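You operate a simulated robot arm through the tools that you are given. There is no shell and no other tool.

The job below is to be done with a simulated robot arm. You get a single attempt, and the scene is never put back.

Task
Switch on, set heat 3, slide in the pink bag, seal, switch off.
Fine: the bag sealer; the bag slides under its bar, one seal; leave it there, the dial at 3 and the other bag as it is.

Only the result counts: the job must be done as asked and must still hold three seconds after the hand-in. Knocking over, shifting, dropping, spilling or breaking anything else fails it. Lids that push on must go on centred and level and be pressed home; caps that screw on are set level and turned clockwise until they are tight.

Robot
A 6-joint arm with a four-finger gripper, fixed in place. Base frame: the origin is on the floor under the middle of its stand, x ahead of it, y to its left, z up. Units: cm, degrees, N and s.
It reaches about 101.2 cm from its shoulder. Its first joint turns from -166.0 to 166.0 degrees. Payload 3.43 kg.
The tool frame sits at the grasp point between the pads (the TCP): z along the fingers, y along the line on which they close. The tips reach 3 cm beyond it. The gripper opens to 12 cm; its body begins 8.5 cm behind the TCP.
Orientation is that of the tool frame in the base frame, as [roll, pitch, yaw] about the fixed x, y, z axes, in that order (R = Rz(yaw) Ry(pitch) Rx(roll)). With the fingers straight down and closing along the base's y, the tool's x points along the base's -x, its y along +y and its z along -z.

Tools
- The arm moves only by the tool drive_tool. Its argument "rows" is a list of rows, each a list of 7 numbers: the shift along the tool's x, y, z in cm, then the turn, a rotation vector about the tool's x, y, z in degrees, then the closure, from 0 (fully open) to 1 (shut). In form: [[tx, ty, tz, wx, wy, wz, grip], ...]. A call has 1 to 20 rows; each row is the pose to reach, as a shift and turn from the pose commanded when the call began, along the tool's axes at that moment. Rows are played at 5 a second. More than 5 cm and 8.6 degrees between two rows, or a gripper value outside its range, and nothing of the call is played. Where a pose cannot be reached the arm comes as near as it can. A force on the tool above 80 N (or 10 N above the force at the start of the call, whichever is more), or a blocked arm, ends the call early, and 0.2 s more pass. Each finger travels about 13.62 cm/s and halts on what it meets, pressing with about 42 N; the grip force reading is that of the motor and also rises with nothing between the fingers. The clock runs only during rows and for 0.2 s after the last one: add rows that repeat a pose to give the fingers time. The reply holds the time, the measured pose of the TCP, the force on the tool along the base axes, the opening and the grip force, in the units named above and with some noise, with the torque about the TCP (base axes, N m) and any sound that the robot's microphone picked up.
- Cameras (640 x 400 px; columns grow to the right, rows downward): "scene" is fixed at [21.93, 64.95, 144.15]; the picture's right is [-0.55, -0.83, 0.00], its down [-0.60, 0.40, -0.70] and it looks along [0.58, -0.39, -0.72] (base axes); focal length 305 px, centre (320, 200). "wrist" rides on the gripper at [7.1, -1.7, -12] in the tool frame; the picture's right is [0.23, 0.97, 0.00], its down [-0.81, 0.19, -0.55] and it looks along [-0.54, 0.13, 0.83] (tool axes); focal length 275 px, centre (320, 200). There is no depth. A picture from a camera that has moved, and an enlarged one, comes with that camera's place and axes in the base frame and with its lens.
- camera(camera): a new picture of that camera. The clock stands still meanwhile.
- enlarge(camera, box): a new picture of the part [left, top, right, bottom] of that camera's present view, enlarged. The clock stands still meanwhile.
- close_job(): hands the job in; it is judged then, once.

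Places have to be worked out from the pictures, the camera data and where the tool is seen. Open the gripper and draw the arm clear of the work before you hand the job in, unless the task says otherwise.

The tools are called after "Emit:" by a JSON object that holds its "name" and its "arguments". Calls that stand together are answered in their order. drive_tool: Moves the arm, as the interface text tells. Its arguments: {"type":"object","properties":{"rows":{"type":"array"}},"required":["rows"]} The other tools are called the same way: camera (camera) takes a picture; enlarge (camera, box) takes an enlarged picture of a part of a camera's view; close_job () hands the job in.

At the start:

```text
clock: 0.0
eef_pos: [47.02, 21.11, 115.13]
tool_rot: [179.9, -0.1, -180.0]
wrist_force: [0.7, 1.2, 0.4]
torque: [0.0, 0.0, -0.03]
width: 12.01
gripper_force: 0.0
```

scene: 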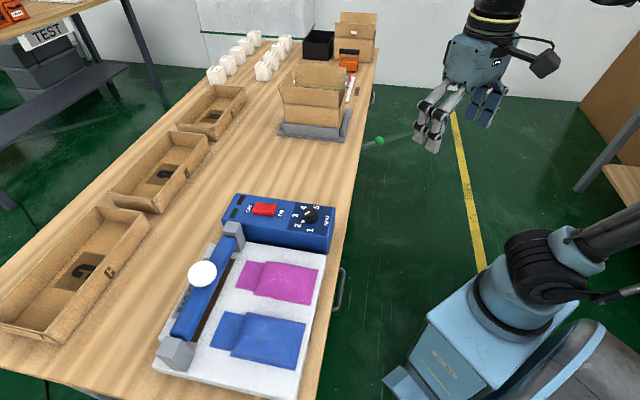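
wrist: 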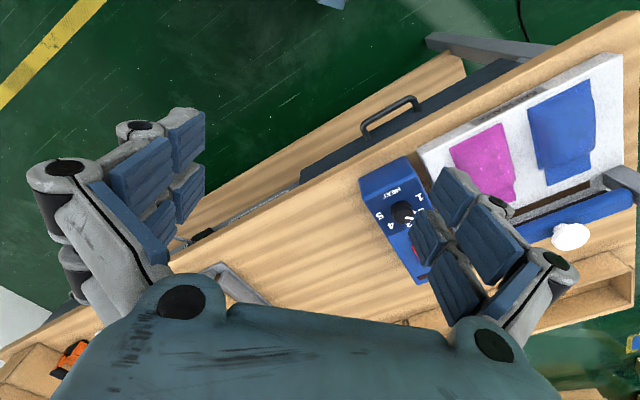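

I start with closer looks at the sealer from both cameras, to read its switch, dial, bar and bags.

Emit:
{"name": "enlarge", "arguments": {"camera": "scene", "box": [200, 180, 360, 280]}}

Emit:
{"name": "enlarge", "arguments": {"camera": "scene", "box": [130, 180, 370, 400]}}

Emit:
{"name": "enlarge", "arguments": {"camera": "wrist", "box": [340, 50, 640, 290]}}

```text
4.00 times, centred on (280, 230) of scene
camera zoom: at [21.93, 64.95, 144.15], right [-0.55, -0.83, 0.0], down [-0.6, 0.4, -0.7], along [0.58, -0.39, -0.72], focal length 1220 px, centre (480, 80)
```

zoom: 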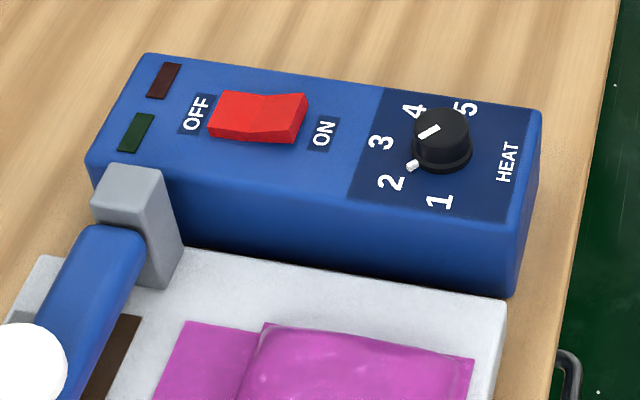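

```text
1.82 times, centred on (250, 290) of scene
camera zoom: at [21.93, 64.95, 144.15], right [-0.55, -0.83, 0.0], down [-0.6, 0.4, -0.7], along [0.58, -0.39, -0.72], focal length 555 px, centre (447, 36)
```

zoom: 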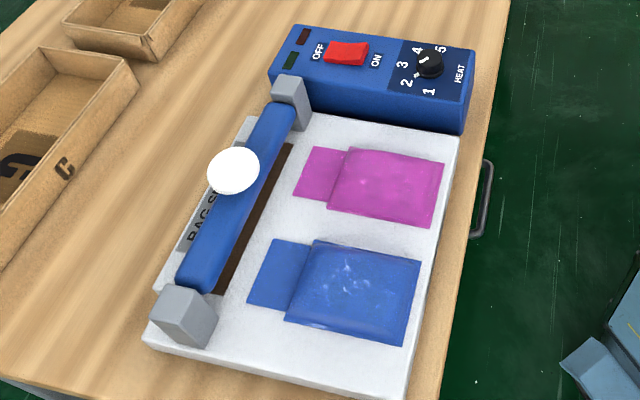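

```text
1.67 times, centred on (490, 170) of wrist
camera zoom: at [39.86, 19.56, 127.11], right [-0.23, 0.97, 0.0], down [0.81, 0.19, 0.55], along [0.54, 0.13, -0.83], focal length 459 px, centre (37, 250)
```

zoom: 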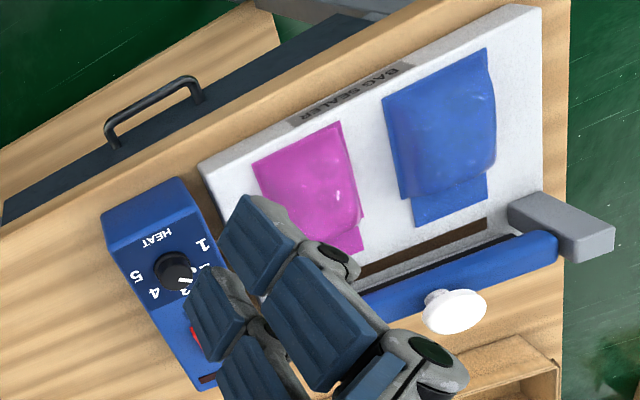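

The dial seems to stand at 2, both lamps are dark and the bar lies at the far side of the bags. My rough triangulation puts the dial near (63.7, 39.8, 89.5), so I move the wrist camera over the sealer at a safe height for a better view.

Emit:
{"name": "drive_tool", "arguments": {"rows": [[-1, 4, 0, 0, 0, 0, 0], [-2, 8, 0, 0, 0, 0, 0], [-3, 12, 0, 0, 0, 0, 0], [-4, 16, 0, 0, 0, 0, 0], [-5, 20, 0, 0, 0, 0, 0], [-6, 24, 0, 0, 0, 0, 0], [-6, 24, 0, 0, 0, 0, 0]]}}

Emit:
{"name": "camera", "arguments": {"camera": "wrist"}}

Emit:
{"name": "camera", "arguments": {"camera": "scene"}}

```text
clock: 1.6
eef_pos: [51.53, 45.18, 115.46]
tool_rot: [179.9, 0.6, -179.9]
wrist_force: [0.0, 0.6, 0.2]
torque: [-0.01, 0.0, -0.02]
width: 11.99
gripper_force: 0.1
```

```text
taken
camera wrist: at [44.33, 43.56, 127.41], right [-0.23, 0.97, 0.0], down [0.8, 0.19, 0.56], along [0.55, 0.13, -0.83], focal length 275 px, centre (320, 200)
```

wrist: 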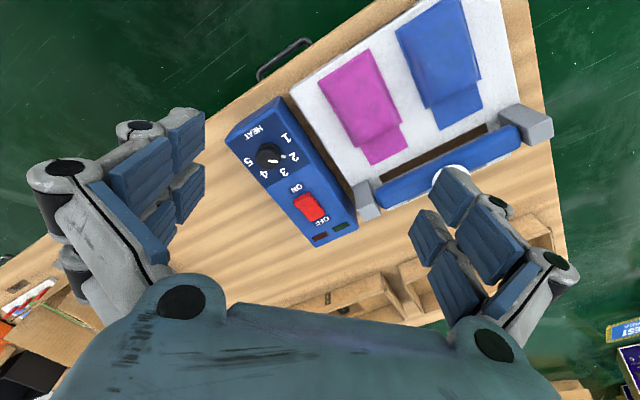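

```text
taken
```

scene: 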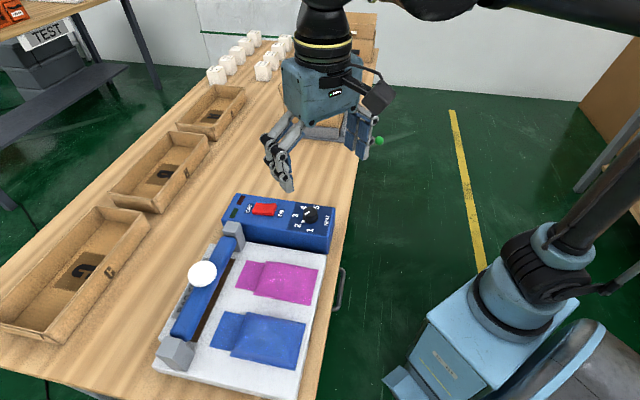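

The arm stands about 1.5 cm short in x of what I commanded, so I hold still one moment to see whether it settles, then take enlarged wrist pictures.

Emit:
{"name": "drive_tool", "arguments": {"rows": [[0, 0, 0, 0, 0, 0, 0], [0, 0, 0, 0, 0, 0, 0], [0, 0, 0, 0, 0, 0, 0]]}}

Emit:
{"name": "enlarge", "arguments": {"camera": "wrist", "box": [220, 90, 380, 250]}}

Emit:
{"name": "enlarge", "arguments": {"camera": "wrist", "box": [280, 0, 560, 220]}}

```text
clock: 2.4
eef_pos: [51.63, 45.11, 115.58]
tool_rot: [179.9, 0.6, -179.9]
wrist_force: [0.7, 0.1, 1.0]
torque: [-0.01, 0.01, 0.02]
width: 12.01
gripper_force: 0.0
```

```text
2.50 times, centred on (300, 170) of wrist
camera zoom: at [44.32, 43.53, 127.43], right [-0.23, 0.97, 0.0], down [0.8, 0.19, 0.56], along [0.55, 0.13, -0.83], focal length 688 px, centre (370, 275)
```

zoom: 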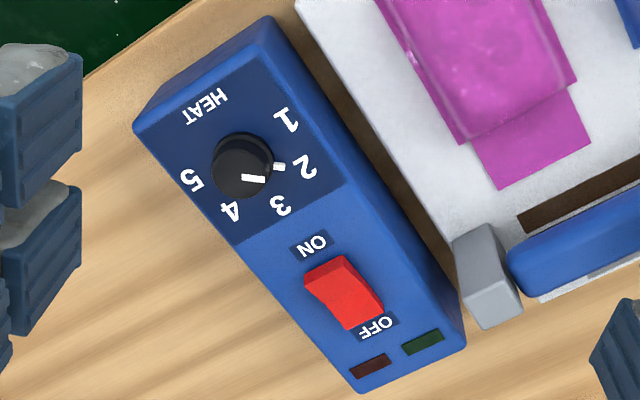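

```text
1.82 times, centred on (420, 110) of wrist
camera zoom: at [44.32, 43.53, 127.43], right [-0.23, 0.97, 0.0], down [0.8, 0.19, 0.56], along [0.55, 0.13, -0.83], focal length 500 px, centre (138, 364)
```

zoom: 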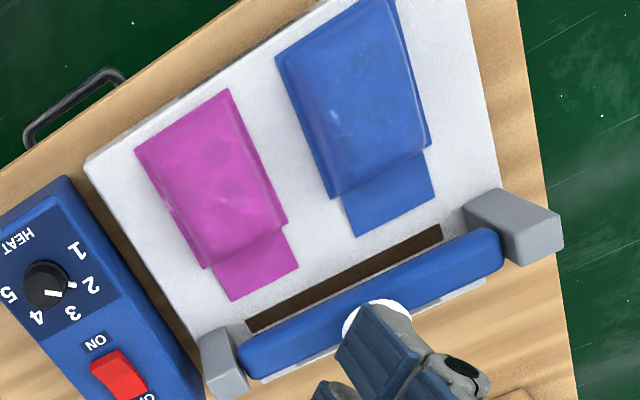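

The arm is at its reach limit at this height (lower will be better). The sealer is turned by about 45°: dial centre about (63.7, 40.0), box top about z 88.1, rocker about (71.7, 48.2), plate about z 84.3, and the number 3 points along the box toward the rocker. I look at the gripper's shape next to judge its tips.

Emit:
{"name": "enlarge", "arguments": {"camera": "scene", "box": [240, 80, 400, 200]}}

Emit:
{"name": "enlarge", "arguments": {"camera": "wrist", "box": [20, 90, 240, 320]}}

Emit:
{"name": "enlarge", "arguments": {"camera": "wrist", "box": [380, 140, 600, 340]}}

```text
3.33 times, centred on (320, 140) of scene
camera zoom: at [21.93, 64.95, 144.15], right [-0.55, -0.83, 0.0], down [-0.6, 0.4, -0.7], along [0.58, -0.39, -0.72], focal length 1017 px, centre (320, 400)
```

zoom: 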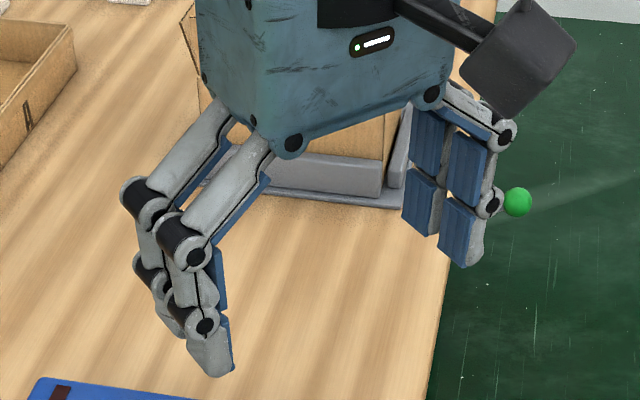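

```text
1.74 times, centred on (130, 205) of wrist
camera zoom: at [44.32, 43.53, 127.43], right [-0.23, 0.97, 0.0], down [0.8, 0.19, 0.56], along [0.55, 0.13, -0.83], focal length 479 px, centre (650, 191)
```

zoom: 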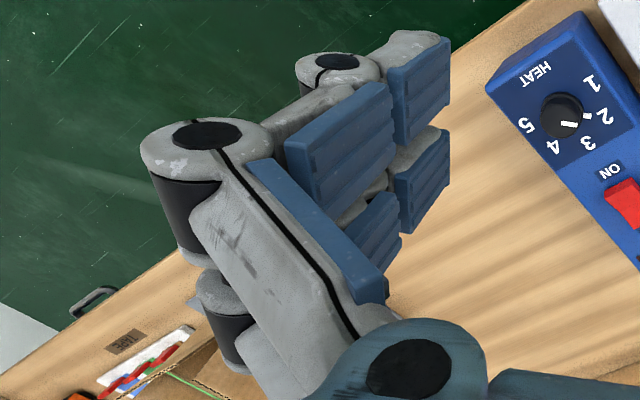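

```text
2.00 times, centred on (490, 240) of wrist
camera zoom: at [44.32, 43.53, 127.43], right [-0.23, 0.97, 0.0], down [0.8, 0.19, 0.56], along [0.55, 0.13, -0.83], focal length 551 px, centre (-20, 120)
```

zoom: 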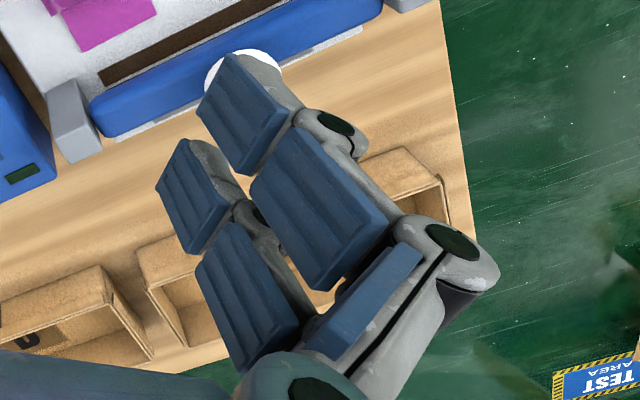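

The fingers come in pairs about 2.8 cm apart along tool x, each about 1.9 cm wide. I now shut the gripper, go down to about z 101 and turn 45° about the tool axis so the tool's x runs along the seal bar, then look again.

Emit:
{"name": "drive_tool", "arguments": {"rows": [[0, 0, 3, 0, 0, 0, 0.3], [0, 0, 6, 0, 0, 0, 0.6], [0, 0, 9, 0, 0, 0, 1], [0, 0, 12, 0, 0, 0, 1], [0, 0, 14, 0, 0, 7.5, 1], [0, 0, 14, 0, 0, 15, 1], [0, 0, 14, 0, 0, 22.5, 1], [0, 0, 14, 0, 0, 30, 1], [0, 0, 14, 0, 0, 37.5, 1], [0, 0, 14, 0, 0, 45, 1], [0, 0, 14, 0, 0, 45, 1]]}}

Emit:
{"name": "camera", "arguments": {"camera": "wrist"}}

Emit:
{"name": "camera", "arguments": {"camera": "scene"}}

```text
clock: 4.8
eef_pos: [51.71, 45.15, 101.68]
tool_rot: [179.6, 0.4, 135.0]
wrist_force: [-0.9, -0.9, -0.1]
torque: [0.05, 0.01, -0.04]
width: 0.01
gripper_force: 33.5
```

```text
taken
camera wrist: at [45.35, 49.14, 113.68], right [0.53, 0.85, 0.01], down [0.7, -0.44, 0.56], along [0.48, -0.29, -0.83], focal length 275 px, centre (320, 200)
```

wrist: 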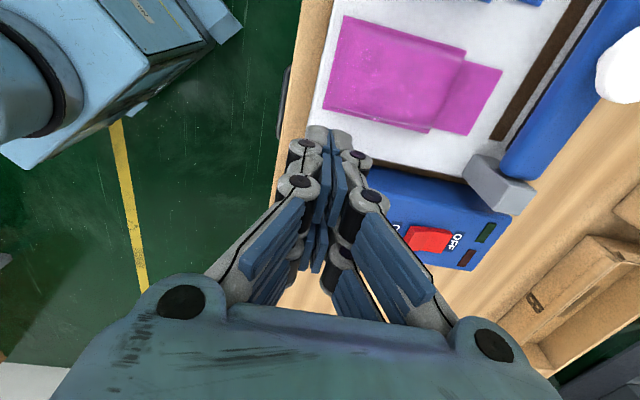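

```text
taken
```

scene: 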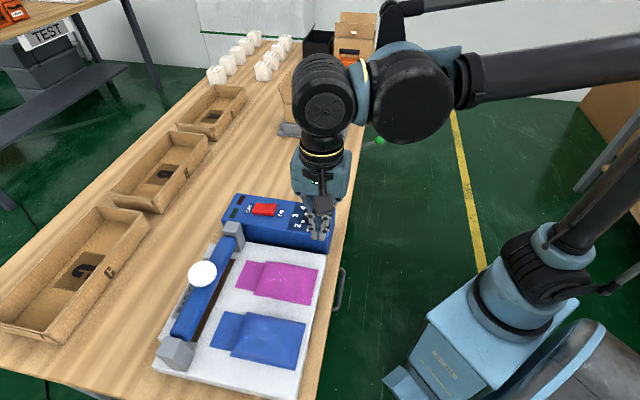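

The shut fingers are vertical at (51.7, 45.15, 101.7), and commands start from the pose really reached. I take an enlarged look at the rocker and bar from this new viewpoint to fix their places.

Emit:
{"name": "enlarge", "arguments": {"camera": "wrist", "box": [360, 140, 560, 280]}}

Emit:
{"name": "enlarge", "arguments": {"camera": "wrist", "box": [290, 0, 640, 220]}}

Emit:
{"name": "enlarge", "arguments": {"camera": "scene", "box": [210, 180, 310, 250]}}

```text
2.86 times, centred on (460, 210) of wrist
camera zoom: at [45.35, 49.14, 113.68], right [0.53, 0.85, 0.01], down [0.7, -0.44, 0.56], along [0.48, -0.29, -0.83], focal length 786 px, centre (-80, 171)
```

zoom: 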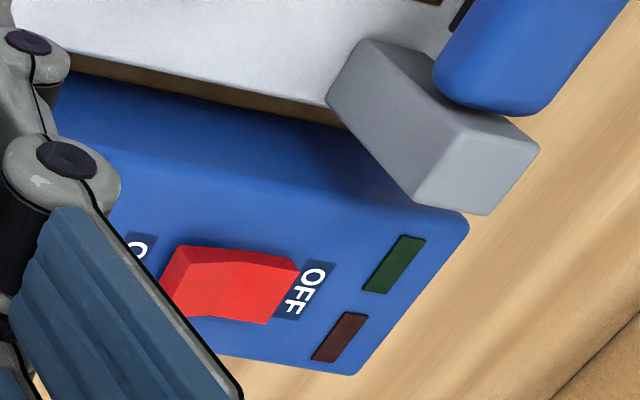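

```text
1.82 times, centred on (465, 110) of wrist
camera zoom: at [45.35, 49.14, 113.68], right [0.53, 0.85, 0.01], down [0.7, -0.44, 0.56], along [0.48, -0.29, -0.83], focal length 500 px, centre (56, 364)
```

zoom: 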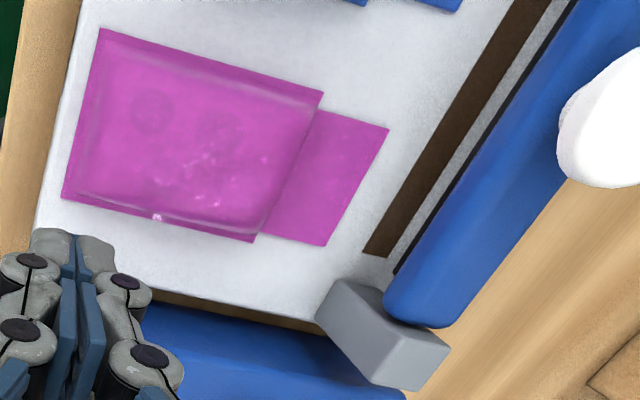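

```text
5.71 times, centred on (260, 215) of scene
camera zoom: at [21.93, 64.95, 144.15], right [-0.55, -0.83, 0.0], down [-0.6, 0.4, -0.7], along [0.58, -0.39, -0.72], focal length 1743 px, centre (663, 114)
```

zoom: 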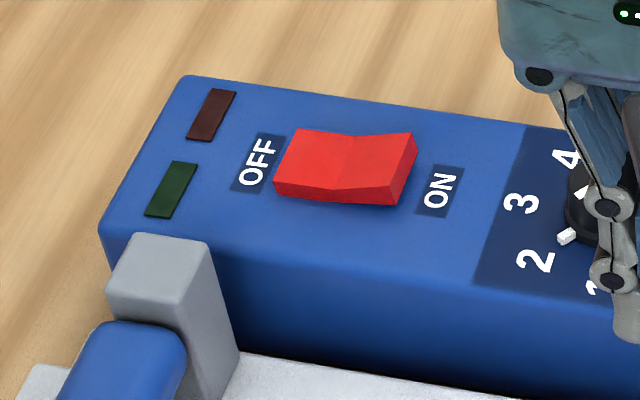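

The rocker sits with its ON end raised, at about e = 82–87.5 along the box, and the ON end is around (70.2, 46.7, z 89.6). I move the shut fingers over that end, still well above it.

Emit:
{"name": "drive_tool", "arguments": {"rows": [[-2.4, 2.84, 0, 0, 0, 0, 1], [-4.8, 5.68, 0, 0, 0, 0, 1], [-7.2, 8.52, 0, 0, 0, 0, 1], [-9.6, 11.36, 1, 0, 0, 0, 1], [-11.95, 14.2, 2, 0, 0, 0, 1], [-11.95, 14.2, 4, 0, 0, 0, 1], [-11.95, 14.2, 4, 0, 0, 0, 1]]}}

Emit:
{"name": "camera", "arguments": {"camera": "wrist"}}

Emit:
{"name": "enlarge", "arguments": {"camera": "scene", "box": [190, 140, 370, 270]}}

```text
clock: 6.4
eef_pos: [70.4, 46.63, 98.0]
tool_rot: [179.5, 0.5, 135.0]
wrist_force: [-0.5, -0.9, -0.7]
torque: [0.0, -0.02, 0.01]
width: 0.01
gripper_force: 33.1
```

```text
taken
camera wrist: at [64.03, 50.69, 109.85], right [0.52, 0.85, 0.01], down [0.7, -0.44, 0.56], along [0.48, -0.29, -0.83], focal length 275 px, centre (320, 200)
```

wrist: 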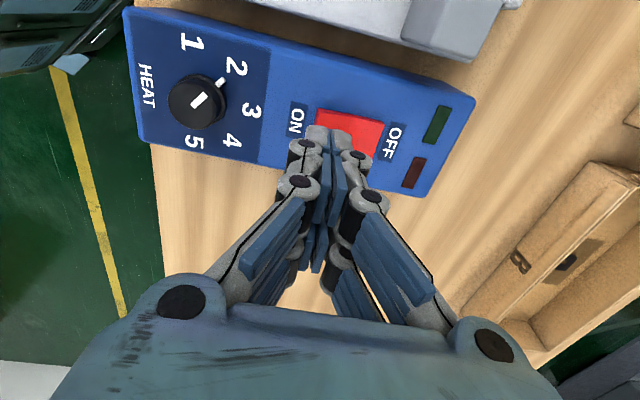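

```text
3.08 times, centred on (280, 205) of scene
camera zoom: at [21.93, 64.95, 144.15], right [-0.55, -0.83, 0.0], down [-0.6, 0.4, -0.7], along [0.58, -0.39, -0.72], focal length 938 px, centre (443, 185)
```

zoom: 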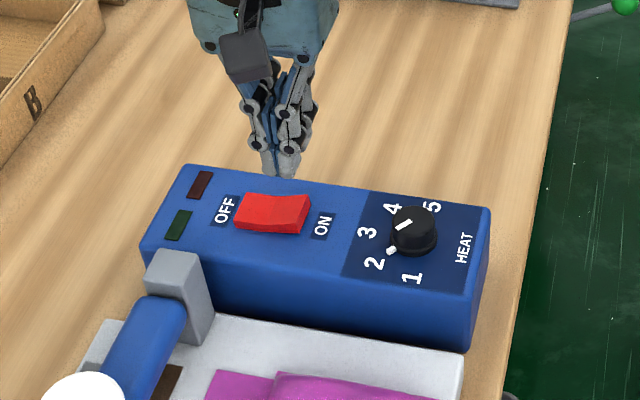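

The fingers hang over the ON end of the rocker at z 98, tips near z 95. I lower to just above it and check before pressing.

Emit:
{"name": "drive_tool", "arguments": {"rows": [[0, 0, 2, 0, 0, 0, 1], [0, 0, 3.5, 0, 0, 0, 1], [0, 0, 4.5, 0, 0, 0, 1], [0, 0, 4.5, 0, 0, 0, 1]]}}

Emit:
{"name": "enlarge", "arguments": {"camera": "wrist", "box": [240, 60, 440, 200]}}

Emit:
{"name": "enlarge", "arguments": {"camera": "scene", "box": [220, 160, 340, 250]}}

```text
clock: 7.4
eef_pos: [70.12, 46.76, 93.47]
tool_rot: [179.6, 0.3, 135.1]
wrist_force: [-0.3, -0.5, -0.1]
torque: [0.01, 0.0, 0.01]
width: 0.01
gripper_force: 32.9
```

```text
2.86 times, centred on (340, 130) of wrist
camera zoom: at [63.82, 50.64, 105.44], right [0.52, 0.85, 0.01], down [0.7, -0.44, 0.56], along [0.48, -0.29, -0.83], focal length 786 px, centre (263, 400)
```

zoom: 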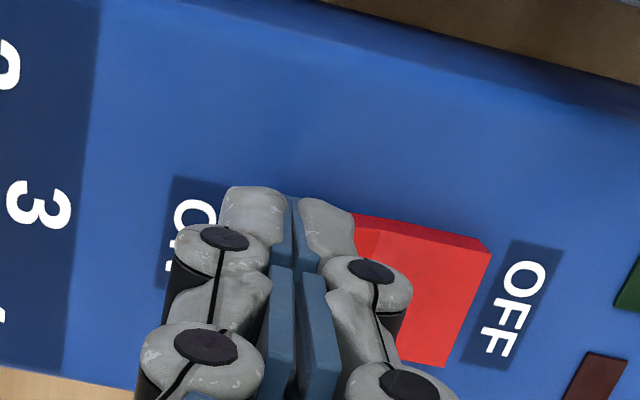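

```text
4.44 times, centred on (280, 205) of scene
camera zoom: at [21.93, 64.95, 144.15], right [-0.55, -0.83, 0.0], down [-0.6, 0.4, -0.7], along [0.58, -0.39, -0.72], focal length 1356 px, centre (498, 178)
```

zoom: 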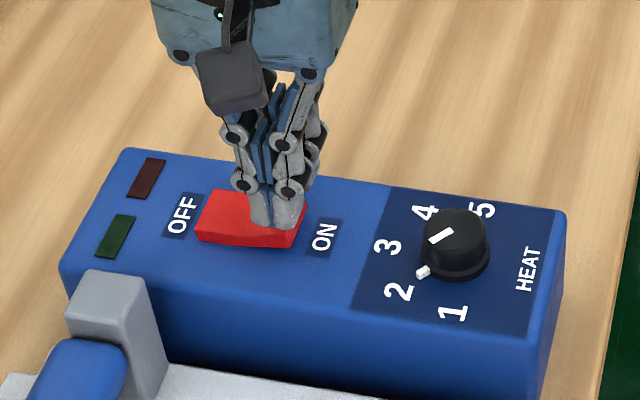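

The tips are right above the ON half. I press down slowly in small steps and watch the force, sound and lamps.

Emit:
{"name": "drive_tool", "arguments": {"rows": [[0, 0, 0.3, 0, 0, 0, 1], [0, 0, 0.5, 0, 0, 0, 1], [0, 0, 0.7, 0, 0, 0, 1], [0, 0, 0.9, 0, 0, 0, 1], [0, 0, 1.1, 0, 0, 0, 1], [0, 0, 1.3, 0, 0, 0, 1]]}}

Emit:
{"name": "enlarge", "arguments": {"camera": "scene", "box": [220, 160, 340, 250]}}

```text
clock: 8.8
eef_pos: [70.33, 46.89, 92.14]
tool_rot: [179.5, 0.4, 135.1]
wrist_force: [-0.6, 0.8, -0.2]
torque: [0.05, 0.02, -0.03]
width: 0.01
gripper_force: 33.0
```

```text
4.44 times, centred on (280, 205) of scene
camera zoom: at [21.93, 64.95, 144.15], right [-0.55, -0.83, 0.0], down [-0.6, 0.4, -0.7], along [0.58, -0.39, -0.72], focal length 1356 px, centre (498, 178)
```

zoom: 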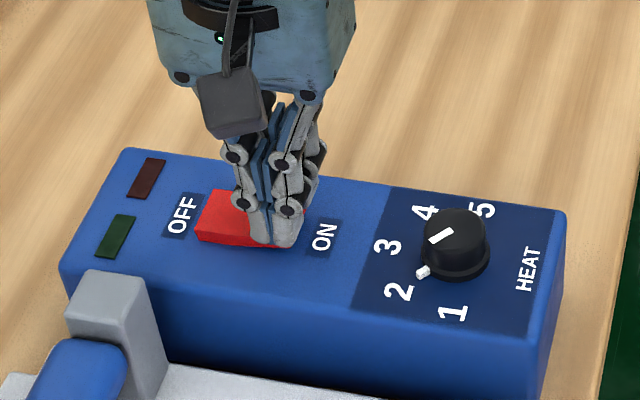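

No contact yet at z 92.1, so I go on down in small steps, ready to stop on force.

Emit:
{"name": "drive_tool", "arguments": {"rows": [[0, 0, 0.15, 0, 0, 0, 1], [0, 0, 0.3, 0, 0, 0, 1], [0, 0, 0.45, 0, 0, 0, 1], [0, 0, 0.6, 0, 0, 0, 1]]}}

Emit:
{"name": "enlarge", "arguments": {"camera": "scene", "box": [220, 160, 340, 250]}}

Emit:
{"name": "enlarge", "arguments": {"camera": "wrist", "box": [240, 60, 440, 200]}}

```text
clock: 9.8
eef_pos: [70.27, 46.81, 91.6]
tool_rot: [179.6, 0.3, 135.0]
wrist_force: [0.3, -0.1, -0.1]
torque: [0.04, -0.01, -0.01]
width: 0.0
gripper_force: 33.3
```

```text
4.44 times, centred on (280, 205) of scene
camera zoom: at [21.93, 64.95, 144.15], right [-0.55, -0.83, 0.0], down [-0.6, 0.4, -0.7], along [0.58, -0.39, -0.72], focal length 1356 px, centre (498, 178)
```

zoom: 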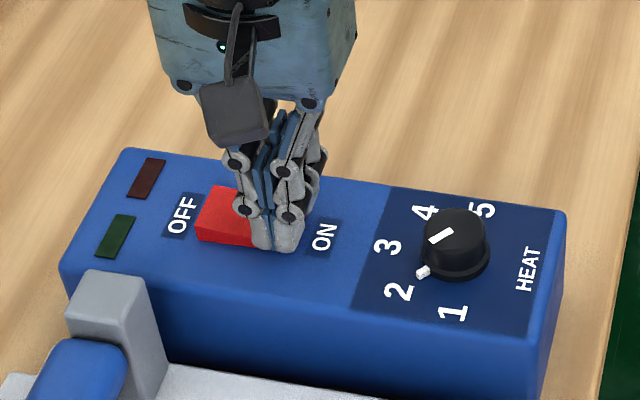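

```text
2.86 times, centred on (340, 130) of wrist
camera zoom: at [63.99, 50.75, 103.5], right [0.52, 0.85, 0.01], down [0.7, -0.44, 0.56], along [0.48, -0.29, -0.83], focal length 786 px, centre (263, 400)
```

zoom: 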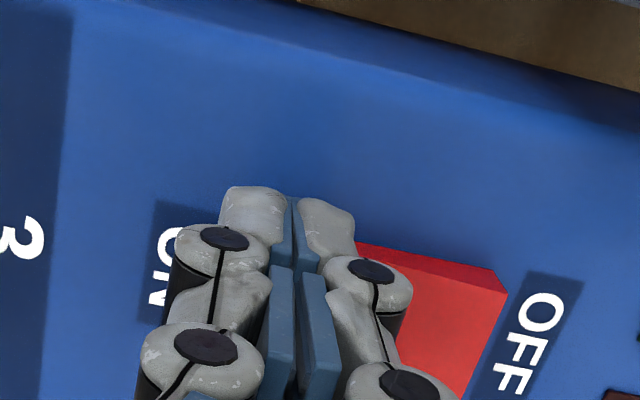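

Still no contact at z 91.6, so surfaces lie a bit lower than I judged. The near finger pair overhangs the rocker's edge, so I shift 0.4 cm toward the box's middle and continue down in small steps.

Emit:
{"name": "drive_tool", "arguments": {"rows": [[-0.4, 0, 0, 0, 0, 0, 1], [-0.4, 0, 0.15, 0, 0, 0, 1], [-0.4, 0, 0.3, 0, 0, 0, 1], [-0.4, 0, 0.45, 0, 0, 0, 1]]}}

Emit:
{"name": "enlarge", "arguments": {"camera": "scene", "box": [220, 160, 340, 250]}}

```text
clock: 10.8
eef_pos: [70.51, 46.59, 91.3]
tool_rot: [179.5, 0.4, 135.1]
wrist_force: [0.9, -0.2, 4.7]
torque: [0.09, -0.03, 0.0]
width: 0.0
gripper_force: 33.6
```

```text
4.44 times, centred on (280, 205) of scene
camera zoom: at [21.93, 64.95, 144.15], right [-0.55, -0.83, 0.0], down [-0.6, 0.4, -0.7], along [0.58, -0.39, -0.72], focal length 1356 px, centre (498, 178)
```

zoom: 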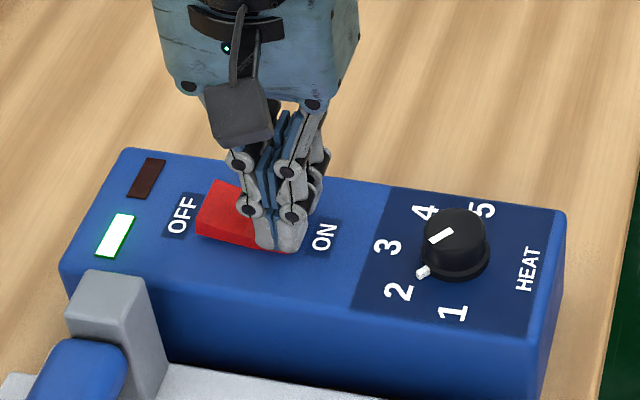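

The green lamp is lit with about 5 N on the rocker. I lift straight up and check that it stays on.

Emit:
{"name": "drive_tool", "arguments": {"rows": [[0, 0, 0, 0, 0, 0, 1], [0, 0, -2, 0, 0, 0, 1], [0, 0, -5, 0, 0, 0, 1], [0, 0, -7, 0, 0, 0, 1], [0, 0, -7, 0, 0, 0, 1]]}}

Emit:
{"name": "enlarge", "arguments": {"camera": "scene", "box": [220, 160, 340, 250]}}

Emit:
{"name": "camera", "arguments": {"camera": "wrist"}}

```text
clock: 12.0
eef_pos: [70.45, 46.38, 98.17]
tool_rot: [179.5, 0.4, 135.1]
wrist_force: [-0.6, -0.1, 0.3]
torque: [-0.02, 0.0, -0.03]
width: 0.0
gripper_force: 33.7
```

```text
4.44 times, centred on (280, 205) of scene
camera zoom: at [21.93, 64.95, 144.15], right [-0.55, -0.83, 0.0], down [-0.6, 0.4, -0.7], along [0.58, -0.39, -0.72], focal length 1356 px, centre (498, 178)
```

zoom: 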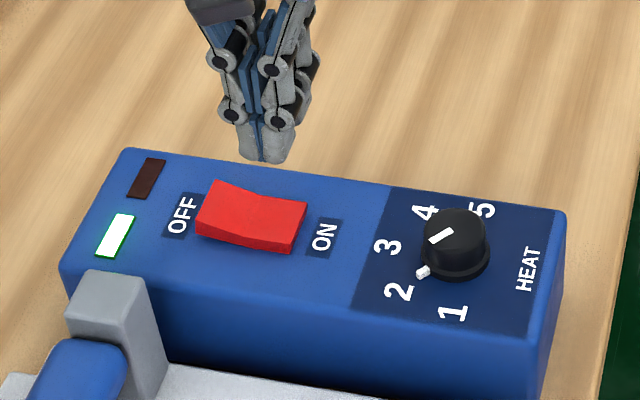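

```text
taken
camera wrist: at [64.09, 50.48, 110.06], right [0.52, 0.85, 0.01], down [0.7, -0.44, 0.56], along [0.48, -0.29, -0.83], focal length 275 px, centre (320, 200)
```

wrist: 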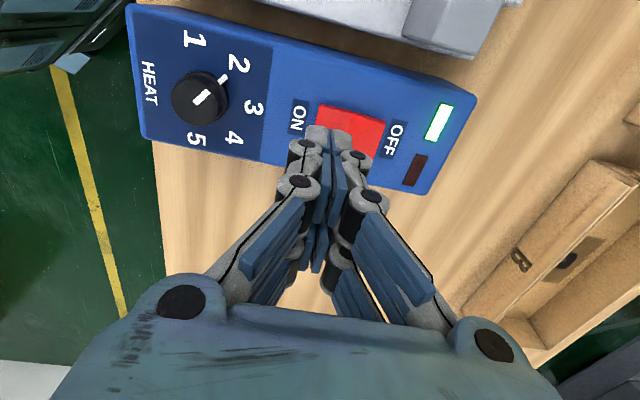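

The switch stays ON (green lit). Now the dial: I enlarge it in the wrist view to fix its centre and pointer.

Emit:
{"name": "enlarge", "arguments": {"camera": "wrist", "box": [120, 10, 300, 170]}}

Emit:
{"name": "enlarge", "arguments": {"camera": "scene", "box": [280, 190, 340, 245]}}

```text
2.50 times, centred on (210, 90) of wrist
camera zoom: at [64.09, 50.48, 110.06], right [0.52, 0.85, 0.01], down [0.7, -0.44, 0.56], along [0.48, -0.29, -0.83], focal length 688 px, centre (595, 475)
```

zoom: 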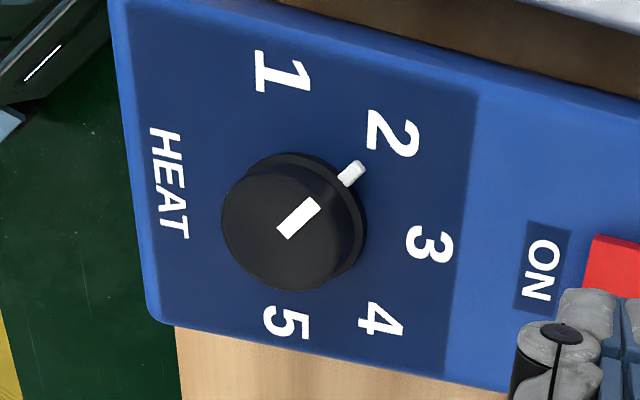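

```text
7.27 times, centred on (310, 218) of scene
camera zoom: at [21.93, 64.95, 144.15], right [-0.55, -0.83, 0.0], down [-0.6, 0.4, -0.7], along [0.58, -0.39, -0.72], focal length 2218 px, centre (393, 73)
```

zoom: 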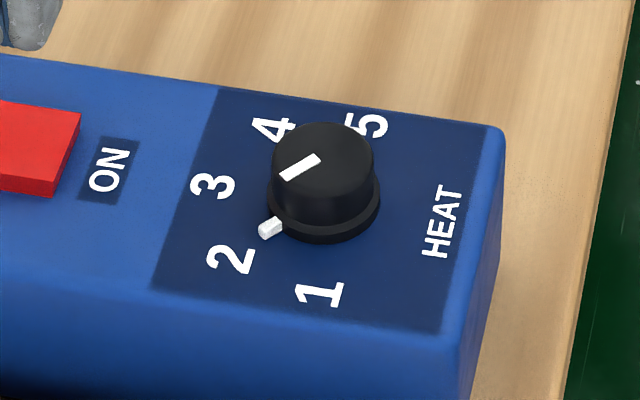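

The pointer stands exactly at 2 (direction 95°) and 3 lies at 45°, so the knob must turn 50° clockwise seen from above. The knob centre is near (64.0, 40.0), top about z 89.5, diameter about 3.4. I move over it with the fingers half open, pre-turned back by 25°.

Emit:
{"name": "drive_tool", "arguments": {"rows": [[0.02, -3, 0, 0.1, 0.1, -6, 0.8], [0.05, -6, 0, 0.3, 0.3, -12.5, 0.6], [0.07, -9.07, 0, 0.45, 0.45, -19, 0.5], [0.07, -9.07, 0, 0.45, 0.45, -25, 0.5], [0.07, -9.07, 2, 0.45, 0.45, -25, 0.5], [0.07, -9.07, 2, 0.45, 0.45, -25, 0.5]]}}

Emit:
{"name": "camera", "arguments": {"camera": "wrist"}}

Emit:
{"name": "enlarge", "arguments": {"camera": "scene", "box": [240, 150, 380, 255]}}

```text
clock: 13.4
eef_pos: [64.01, 40.12, 96.07]
tool_rot: [-179.9, 0.0, 160.1]
wrist_force: [-0.7, -0.1, 0.6]
torque: [-0.01, -0.03, -0.01]
width: 6.01
gripper_force: 0.1
```

```text
taken
camera wrist: at [56.77, 41.02, 108.1], right [0.11, 0.99, 0.0], down [0.83, -0.1, 0.55], along [0.55, -0.06, -0.83], focal length 275 px, centre (320, 200)
```

wrist: 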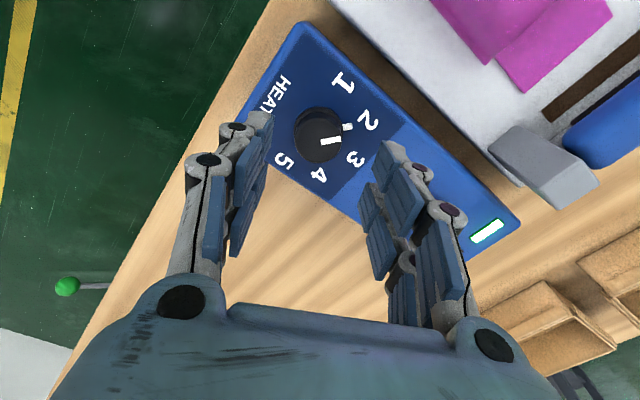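

```text
3.81 times, centred on (310, 202) of scene
camera zoom: at [21.93, 64.95, 144.15], right [-0.55, -0.83, 0.0], down [-0.6, 0.4, -0.7], along [0.58, -0.39, -0.72], focal length 1162 px, centre (358, 190)
```

zoom: 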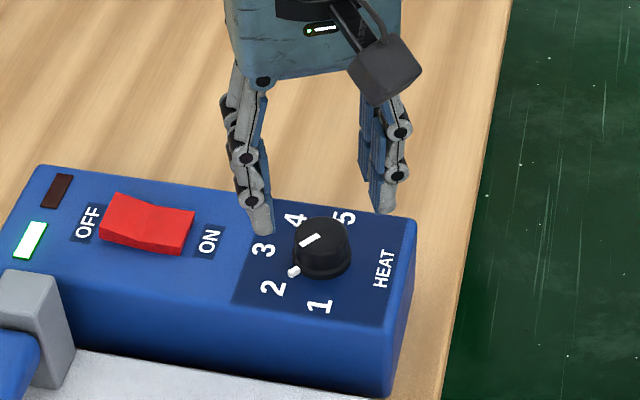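

The TCP is at (64.0, 40.1), vertical, with 6 cm opening. A point right below at knob-top height should show at about (320, 140) in the wrist picture; I enlarge to compare.

Emit:
{"name": "enlarge", "arguments": {"camera": "wrist", "box": [240, 60, 400, 200]}}

```text
2.86 times, centred on (320, 130) of wrist
camera zoom: at [56.77, 41.02, 108.1], right [0.11, 0.99, 0.0], down [0.83, -0.1, 0.55], along [0.55, -0.06, -0.83], focal length 786 px, centre (320, 400)
```

zoom: 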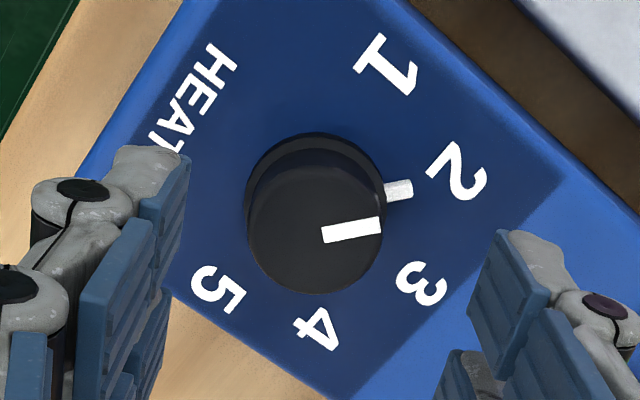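

The knob top centre lies about 0.14 cm to the −y side of the tool's axis. I correct that, go down so the pads cover the knob's cap (TCP z about 91.2), and check before closing.

Emit:
{"name": "drive_tool", "arguments": {"rows": [[0, -0.14, 1.5, 0, 0, 0, 0.5], [0, -0.14, 3, 0, 0, 0, 0.5], [0, -0.14, 4, 0, 0, 0, 0.5], [0, -0.14, 4.8, 0, 0, 0, 0.5], [0, -0.14, 4.8, 0, 0, 0, 0.5]]}}

Emit:
{"name": "enlarge", "arguments": {"camera": "wrist", "box": [240, 60, 400, 200]}}

Emit:
{"name": "enlarge", "arguments": {"camera": "scene", "box": [240, 160, 360, 250]}}

```text
clock: 14.6
eef_pos: [63.94, 40.04, 91.26]
tool_rot: [180.0, 0.0, 160.1]
wrist_force: [-0.4, -0.2, 0.7]
torque: [0.01, 0.01, 0.03]
width: 6.01
gripper_force: 0.1
```

```text
2.86 times, centred on (320, 130) of wrist
camera zoom: at [56.74, 40.97, 103.25], right [0.12, 0.99, 0.0], down [0.83, -0.1, 0.55], along [0.55, -0.06, -0.83], focal length 786 px, centre (320, 400)
```

zoom: 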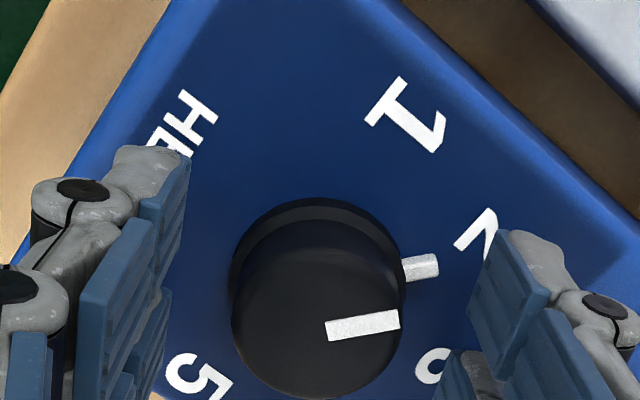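

```text
4.44 times, centred on (300, 205) of scene
camera zoom: at [21.93, 64.95, 144.15], right [-0.55, -0.83, 0.0], down [-0.6, 0.4, -0.7], along [0.58, -0.39, -0.72], focal length 1356 px, centre (409, 178)
```

zoom: 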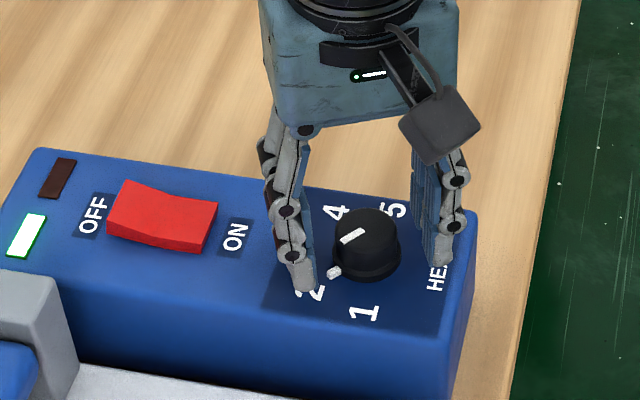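

The small side pointer would lie under one finger at this angle, so I lift a little, turn 25° more so that the pointer falls in the gap between the two fingers, and lower again.

Emit:
{"name": "drive_tool", "arguments": {"rows": [[0, -0.05, -1.5, 0, 0, 0, 0.5], [0, -0.05, -1.5, 0, 0, -8.3, 0.5], [0, -0.05, -1.5, 0, 0, -16.6, 0.5], [0, -0.05, -1.5, 0, 0, -25, 0.5], [0, -0.05, -0.5, 0, 0, -25, 0.5], [0, -0.05, 0, 0, 0, -25, 0.5], [0, -0.05, 0, 0, 0, -25, 0.5]]}}

Emit:
{"name": "enlarge", "arguments": {"camera": "wrist", "box": [240, 60, 400, 200]}}

Emit:
{"name": "enlarge", "arguments": {"camera": "scene", "box": [240, 160, 360, 250]}}

```text
clock: 16.2
eef_pos: [64.12, 40.01, 91.09]
tool_rot: [-180.0, -0.1, -174.9]
wrist_force: [0.2, -0.1, 0.1]
torque: [-0.01, 0.01, 0.01]
width: 6.01
gripper_force: 0.1
```

```text
2.86 times, centred on (320, 130) of wrist
camera zoom: at [57.09, 37.85, 103.2], right [-0.32, 0.95, 0.0], down [0.79, 0.26, 0.55], along [0.52, 0.17, -0.83], focal length 786 px, centre (320, 400)
```

zoom: 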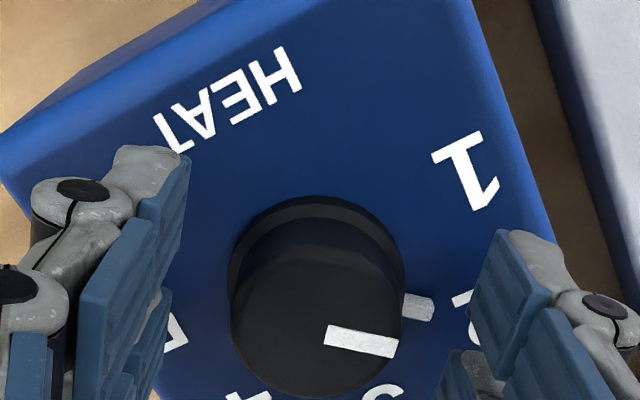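

```text
4.44 times, centred on (300, 205) of scene
camera zoom: at [21.93, 64.95, 144.15], right [-0.55, -0.83, 0.0], down [-0.6, 0.4, -0.7], along [0.58, -0.39, -0.72], focal length 1356 px, centre (409, 178)
```

zoom: 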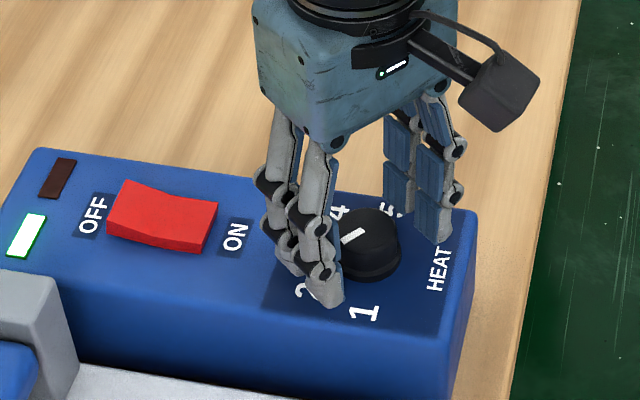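

Clear on all sides with no force. I close gently on the knob's cap, without turning yet.

Emit:
{"name": "drive_tool", "arguments": {"rows": [[0, 0, -0.2, 0, 0, 0, 0.55], [0, 0, -0.2, 0, 0, 0, 0.62], [0, 0, -0.2, 0, 0, 0, 0.68], [0, 0, -0.2, 0, 0, 0, 0.74], [0, 0, -0.2, 0, 0, 0, 0.8], [0, 0, -0.2, 0, 0, 0, 0.8]]}}

Emit:
{"name": "enlarge", "arguments": {"camera": "wrist", "box": [240, 60, 400, 200]}}

Emit:
{"name": "enlarge", "arguments": {"camera": "scene", "box": [240, 160, 360, 250]}}

```text
clock: 17.6
eef_pos: [63.95, 40.0, 91.43]
tool_rot: [180.0, 0.1, -174.9]
wrist_force: [-0.2, -4.6, -0.3]
torque: [-0.16, 0.04, -0.02]
width: 3.37
gripper_force: 45.1
```

```text
2.86 times, centred on (320, 130) of wrist
camera zoom: at [57.07, 37.76, 103.41], right [-0.32, 0.95, 0.0], down [0.79, 0.26, 0.55], along [0.53, 0.17, -0.83], focal length 786 px, centre (320, 400)
```

zoom: 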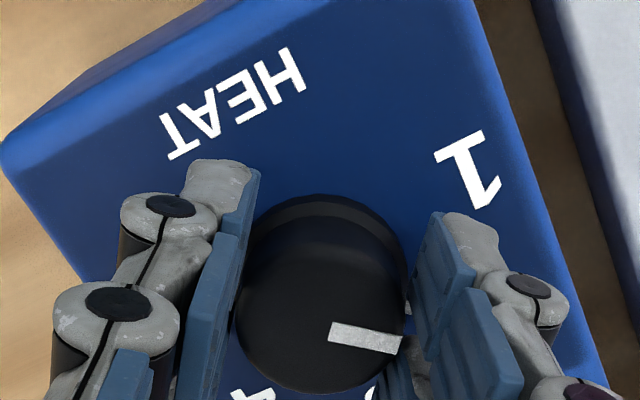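

```text
4.44 times, centred on (300, 205) of scene
camera zoom: at [21.93, 64.95, 144.15], right [-0.55, -0.83, 0.0], down [-0.6, 0.4, -0.7], along [0.58, -0.39, -0.72], focal length 1356 px, centre (409, 178)
```

zoom: 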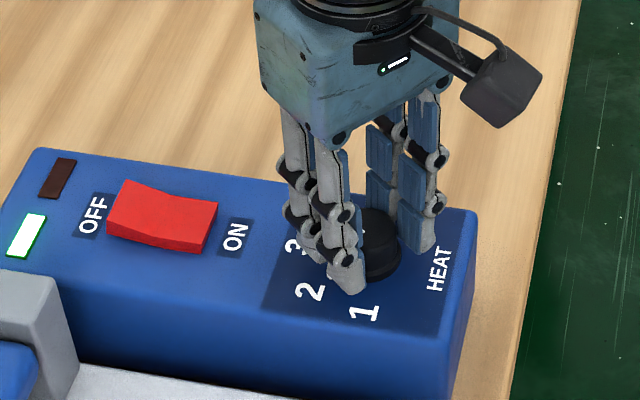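

The grip holds the knob (3.37 cm, 45 N). Now I turn 50° clockwise seen from above, from 2 to 3, keeping the centre in place.

Emit:
{"name": "drive_tool", "arguments": {"rows": [[0, -0.05, 0, 0, 0, 5, 0.8], [0, -0.05, 0, 0, 0, 10, 0.8], [0, -0.05, 0, 0, 0, 15, 0.8], [0, -0.05, 0, 0, 0, 20, 0.8], [0, -0.05, 0, 0, 0, 25, 0.8], [0, -0.05, 0, 0, 0, 30, 0.8], [0, -0.05, 0, 0, 0, 35, 0.8], [0, -0.05, 0, 0, 0, 40, 0.8], [0, -0.05, 0, 0, 0, 45, 0.8], [0, -0.05, 0, 0, 0, 50, 0.8], [0, -0.05, 0, 0, 0, 50, 0.8]]}}

Emit:
{"name": "enlarge", "arguments": {"camera": "wrist", "box": [240, 60, 400, 200]}}

Emit:
{"name": "enlarge", "arguments": {"camera": "scene", "box": [240, 160, 360, 250]}}

```text
clock: 20.0
eef_pos: [64.01, 39.98, 91.52]
tool_rot: [-179.8, 0.1, 135.1]
wrist_force: [-8.6, -2.5, -26.6]
torque: [-0.16, 0.07, 0.0]
width: 3.35
gripper_force: 45.1
```

```text
2.86 times, centred on (320, 130) of wrist
camera zoom: at [57.8, 43.91, 103.42], right [0.52, 0.85, 0.0], down [0.71, -0.44, 0.55], along [0.47, -0.29, -0.83], focal length 786 px, centre (320, 400)
```

zoom: 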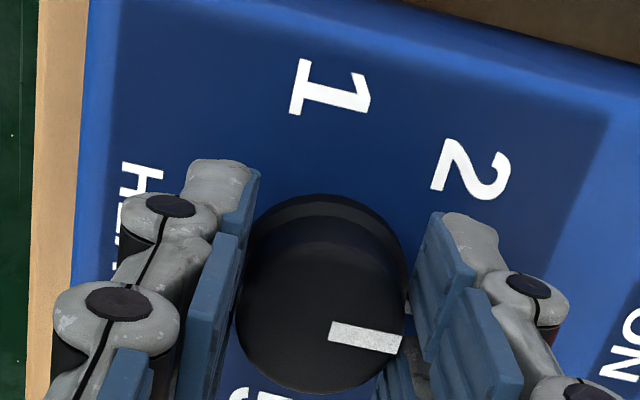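

```text
4.44 times, centred on (300, 205) of scene
camera zoom: at [21.93, 64.95, 144.15], right [-0.55, -0.83, 0.0], down [-0.6, 0.4, -0.7], along [0.58, -0.39, -0.72], focal length 1356 px, centre (409, 178)
```

zoom: 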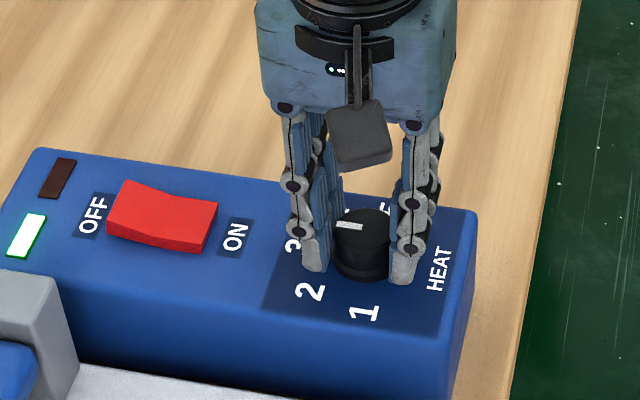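

The knob followed to about 45° (pointing at 3), but there is a 27 N pull upward on it. I ease down a little to relieve that before letting go.

Emit:
{"name": "drive_tool", "arguments": {"rows": [[0, 0, 0.1, 0, 0, 0, 0.8], [0, 0, 0.15, 0, 0, 0, 0.8]]}}

```text
clock: 20.6
eef_pos: [64.06, 39.99, 91.38]
tool_rot: [180.0, -0.1, 135.1]
wrist_force: [-11.8, 2.9, 15.5]
torque: [-0.41, 0.51, -0.02]
width: 3.36
gripper_force: 45.3
```

Slightly over-corrected; I back off by a third and shift a hair to relieve the side load, then open.

Emit:
{"name": "drive_tool", "arguments": {"rows": [[0.03, -0.02, -0.05, 0, 0, 0, 0.8], [0.03, -0.02, -0.05, 0, 0, 0, 0.8]]}}

```text
clock: 21.2
eef_pos: [63.94, 39.9, 91.52]
tool_rot: [179.9, 0.0, 135.1]
wrist_force: [-3.4, 8.3, 26.0]
torque: [0.57, 0.69, -0.01]
width: 3.36
gripper_force: 44.7
```

The readings jump about by stick-slip on the pads, all modest. I open the fingers gradually and then rise straight up.

Emit:
{"name": "drive_tool", "arguments": {"rows": [[0, 0, 0, 0, 0, 0, 0.7], [0, 0, 0, 0, 0, 0, 0.6], [0, 0, 0, 0, 0, 0, 0.5], [0, 0, 0, 0, 0, 0, 0.5], [0, 0, -2, 0, 0, 0, 0.5], [0, 0, -5, 0, 0, 0, 0.5], [0, 0, -5, 0, 0, 0, 0.5]]}}

Emit:
{"name": "enlarge", "arguments": {"camera": "wrist", "box": [240, 60, 400, 200]}}

Emit:
{"name": "enlarge", "arguments": {"camera": "scene", "box": [200, 170, 360, 280]}}

```text
clock: 22.8
eef_pos: [64.1, 39.93, 96.42]
tool_rot: [179.9, -0.1, 135.1]
wrist_force: [-0.1, 0.8, -0.6]
torque: [-0.01, -0.02, -0.03]
width: 5.97
gripper_force: 0.0
```

```text
2.86 times, centred on (320, 130) of wrist
camera zoom: at [57.83, 43.8, 108.4], right [0.52, 0.85, 0.0], down [0.71, -0.44, 0.55], along [0.47, -0.29, -0.83], focal length 786 px, centre (320, 400)
```

zoom: 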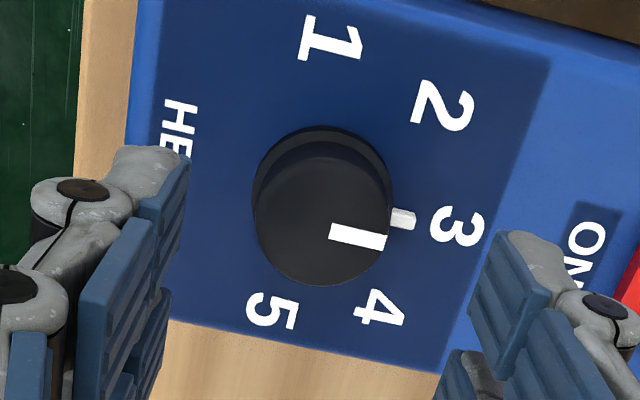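

```text
3.64 times, centred on (280, 225) of scene
camera zoom: at [21.93, 64.95, 144.15], right [-0.55, -0.83, 0.0], down [-0.6, 0.4, -0.7], along [0.58, -0.39, -0.72], focal length 1109 px, centre (466, 109)
```

zoom: 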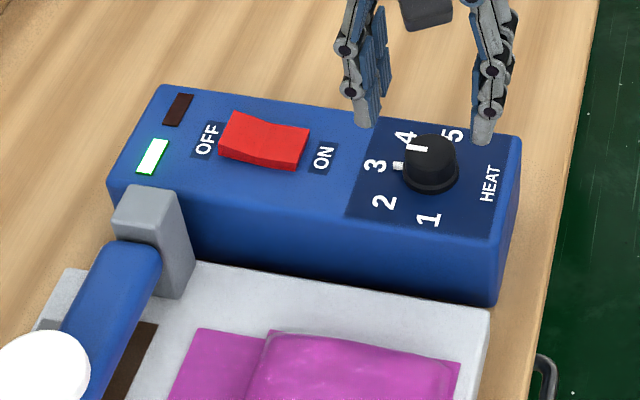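

The pointer now stands on 3 and the sealer has not moved. Next the pink bag: I shut the fingers and go to a place behind its rear edge (about e 67, on the robot's side), staying high, and look.

Emit:
{"name": "drive_tool", "arguments": {"rows": [[4, -1.66, 0, 0, 0, 0, 0.8], [8, -3.32, 0, 0, 0, 0, 1], [12, -4.98, 0, 0, 0, 0, 1], [15.97, -6.64, 0, 0, 0, 0, 1], [15.97, -6.64, 0, 0, 0, 0, 1]]}}

Emit:
{"name": "camera", "arguments": {"camera": "wrist"}}

Emit:
{"name": "enlarge", "arguments": {"camera": "scene", "box": [150, 200, 350, 390]}}

```text
clock: 24.0
eef_pos: [48.21, 46.37, 96.31]
tool_rot: [180.0, 0.0, 135.1]
wrist_force: [-0.6, -0.1, -0.3]
torque: [0.01, 0.03, 0.04]
width: 0.0
gripper_force: 33.0
```

```text
taken
camera wrist: at [41.98, 50.23, 108.31], right [0.52, 0.85, 0.0], down [0.71, -0.44, 0.55], along [0.47, -0.29, -0.83], focal length 275 px, centre (320, 200)
```

wrist: 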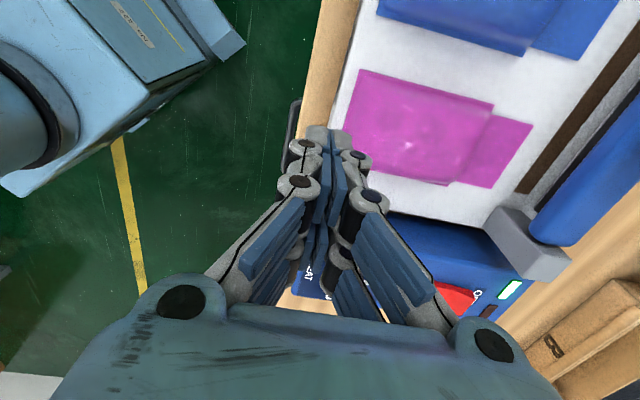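

```text
2.11 times, centred on (250, 295) of scene
camera zoom: at [21.93, 64.95, 144.15], right [-0.55, -0.83, 0.0], down [-0.6, 0.4, -0.7], along [0.58, -0.39, -0.72], focal length 642 px, centre (467, 0)
```

zoom: 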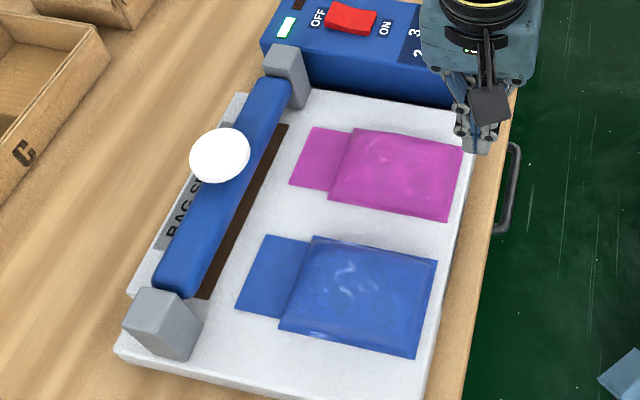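

I enlarge the bag and bar region in the wrist view to work out the rear edge and how far the neck must travel.

Emit:
{"name": "enlarge", "arguments": {"camera": "wrist", "box": [320, 40, 560, 210]}}

Emit:
{"name": "enlarge", "arguments": {"camera": "scene", "box": [180, 210, 300, 320]}}

```text
2.35 times, centred on (440, 125) of wrist
camera zoom: at [41.98, 50.23, 108.31], right [0.52, 0.85, 0.0], down [0.71, -0.44, 0.55], along [0.47, -0.29, -0.83], focal length 648 px, centre (38, 376)
```

zoom: 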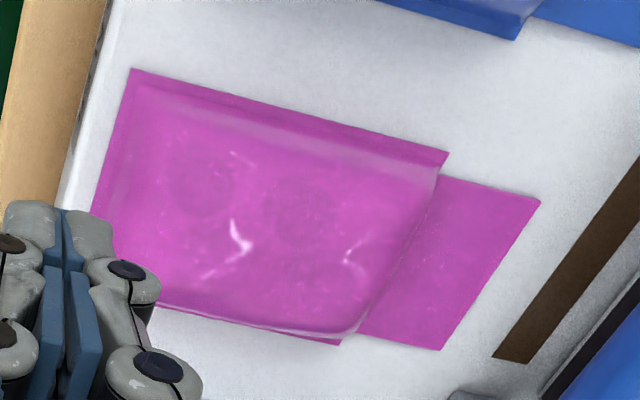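

```text
3.64 times, centred on (240, 265) of scene
camera zoom: at [21.93, 64.95, 144.15], right [-0.55, -0.83, 0.0], down [-0.6, 0.4, -0.7], along [0.58, -0.39, -0.72], focal length 1109 px, centre (611, -36)
```

zoom: 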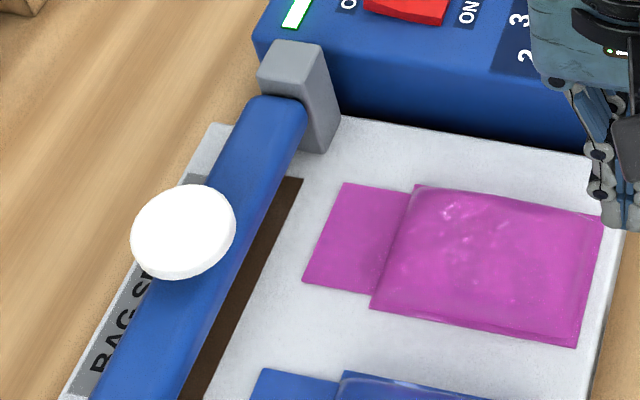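

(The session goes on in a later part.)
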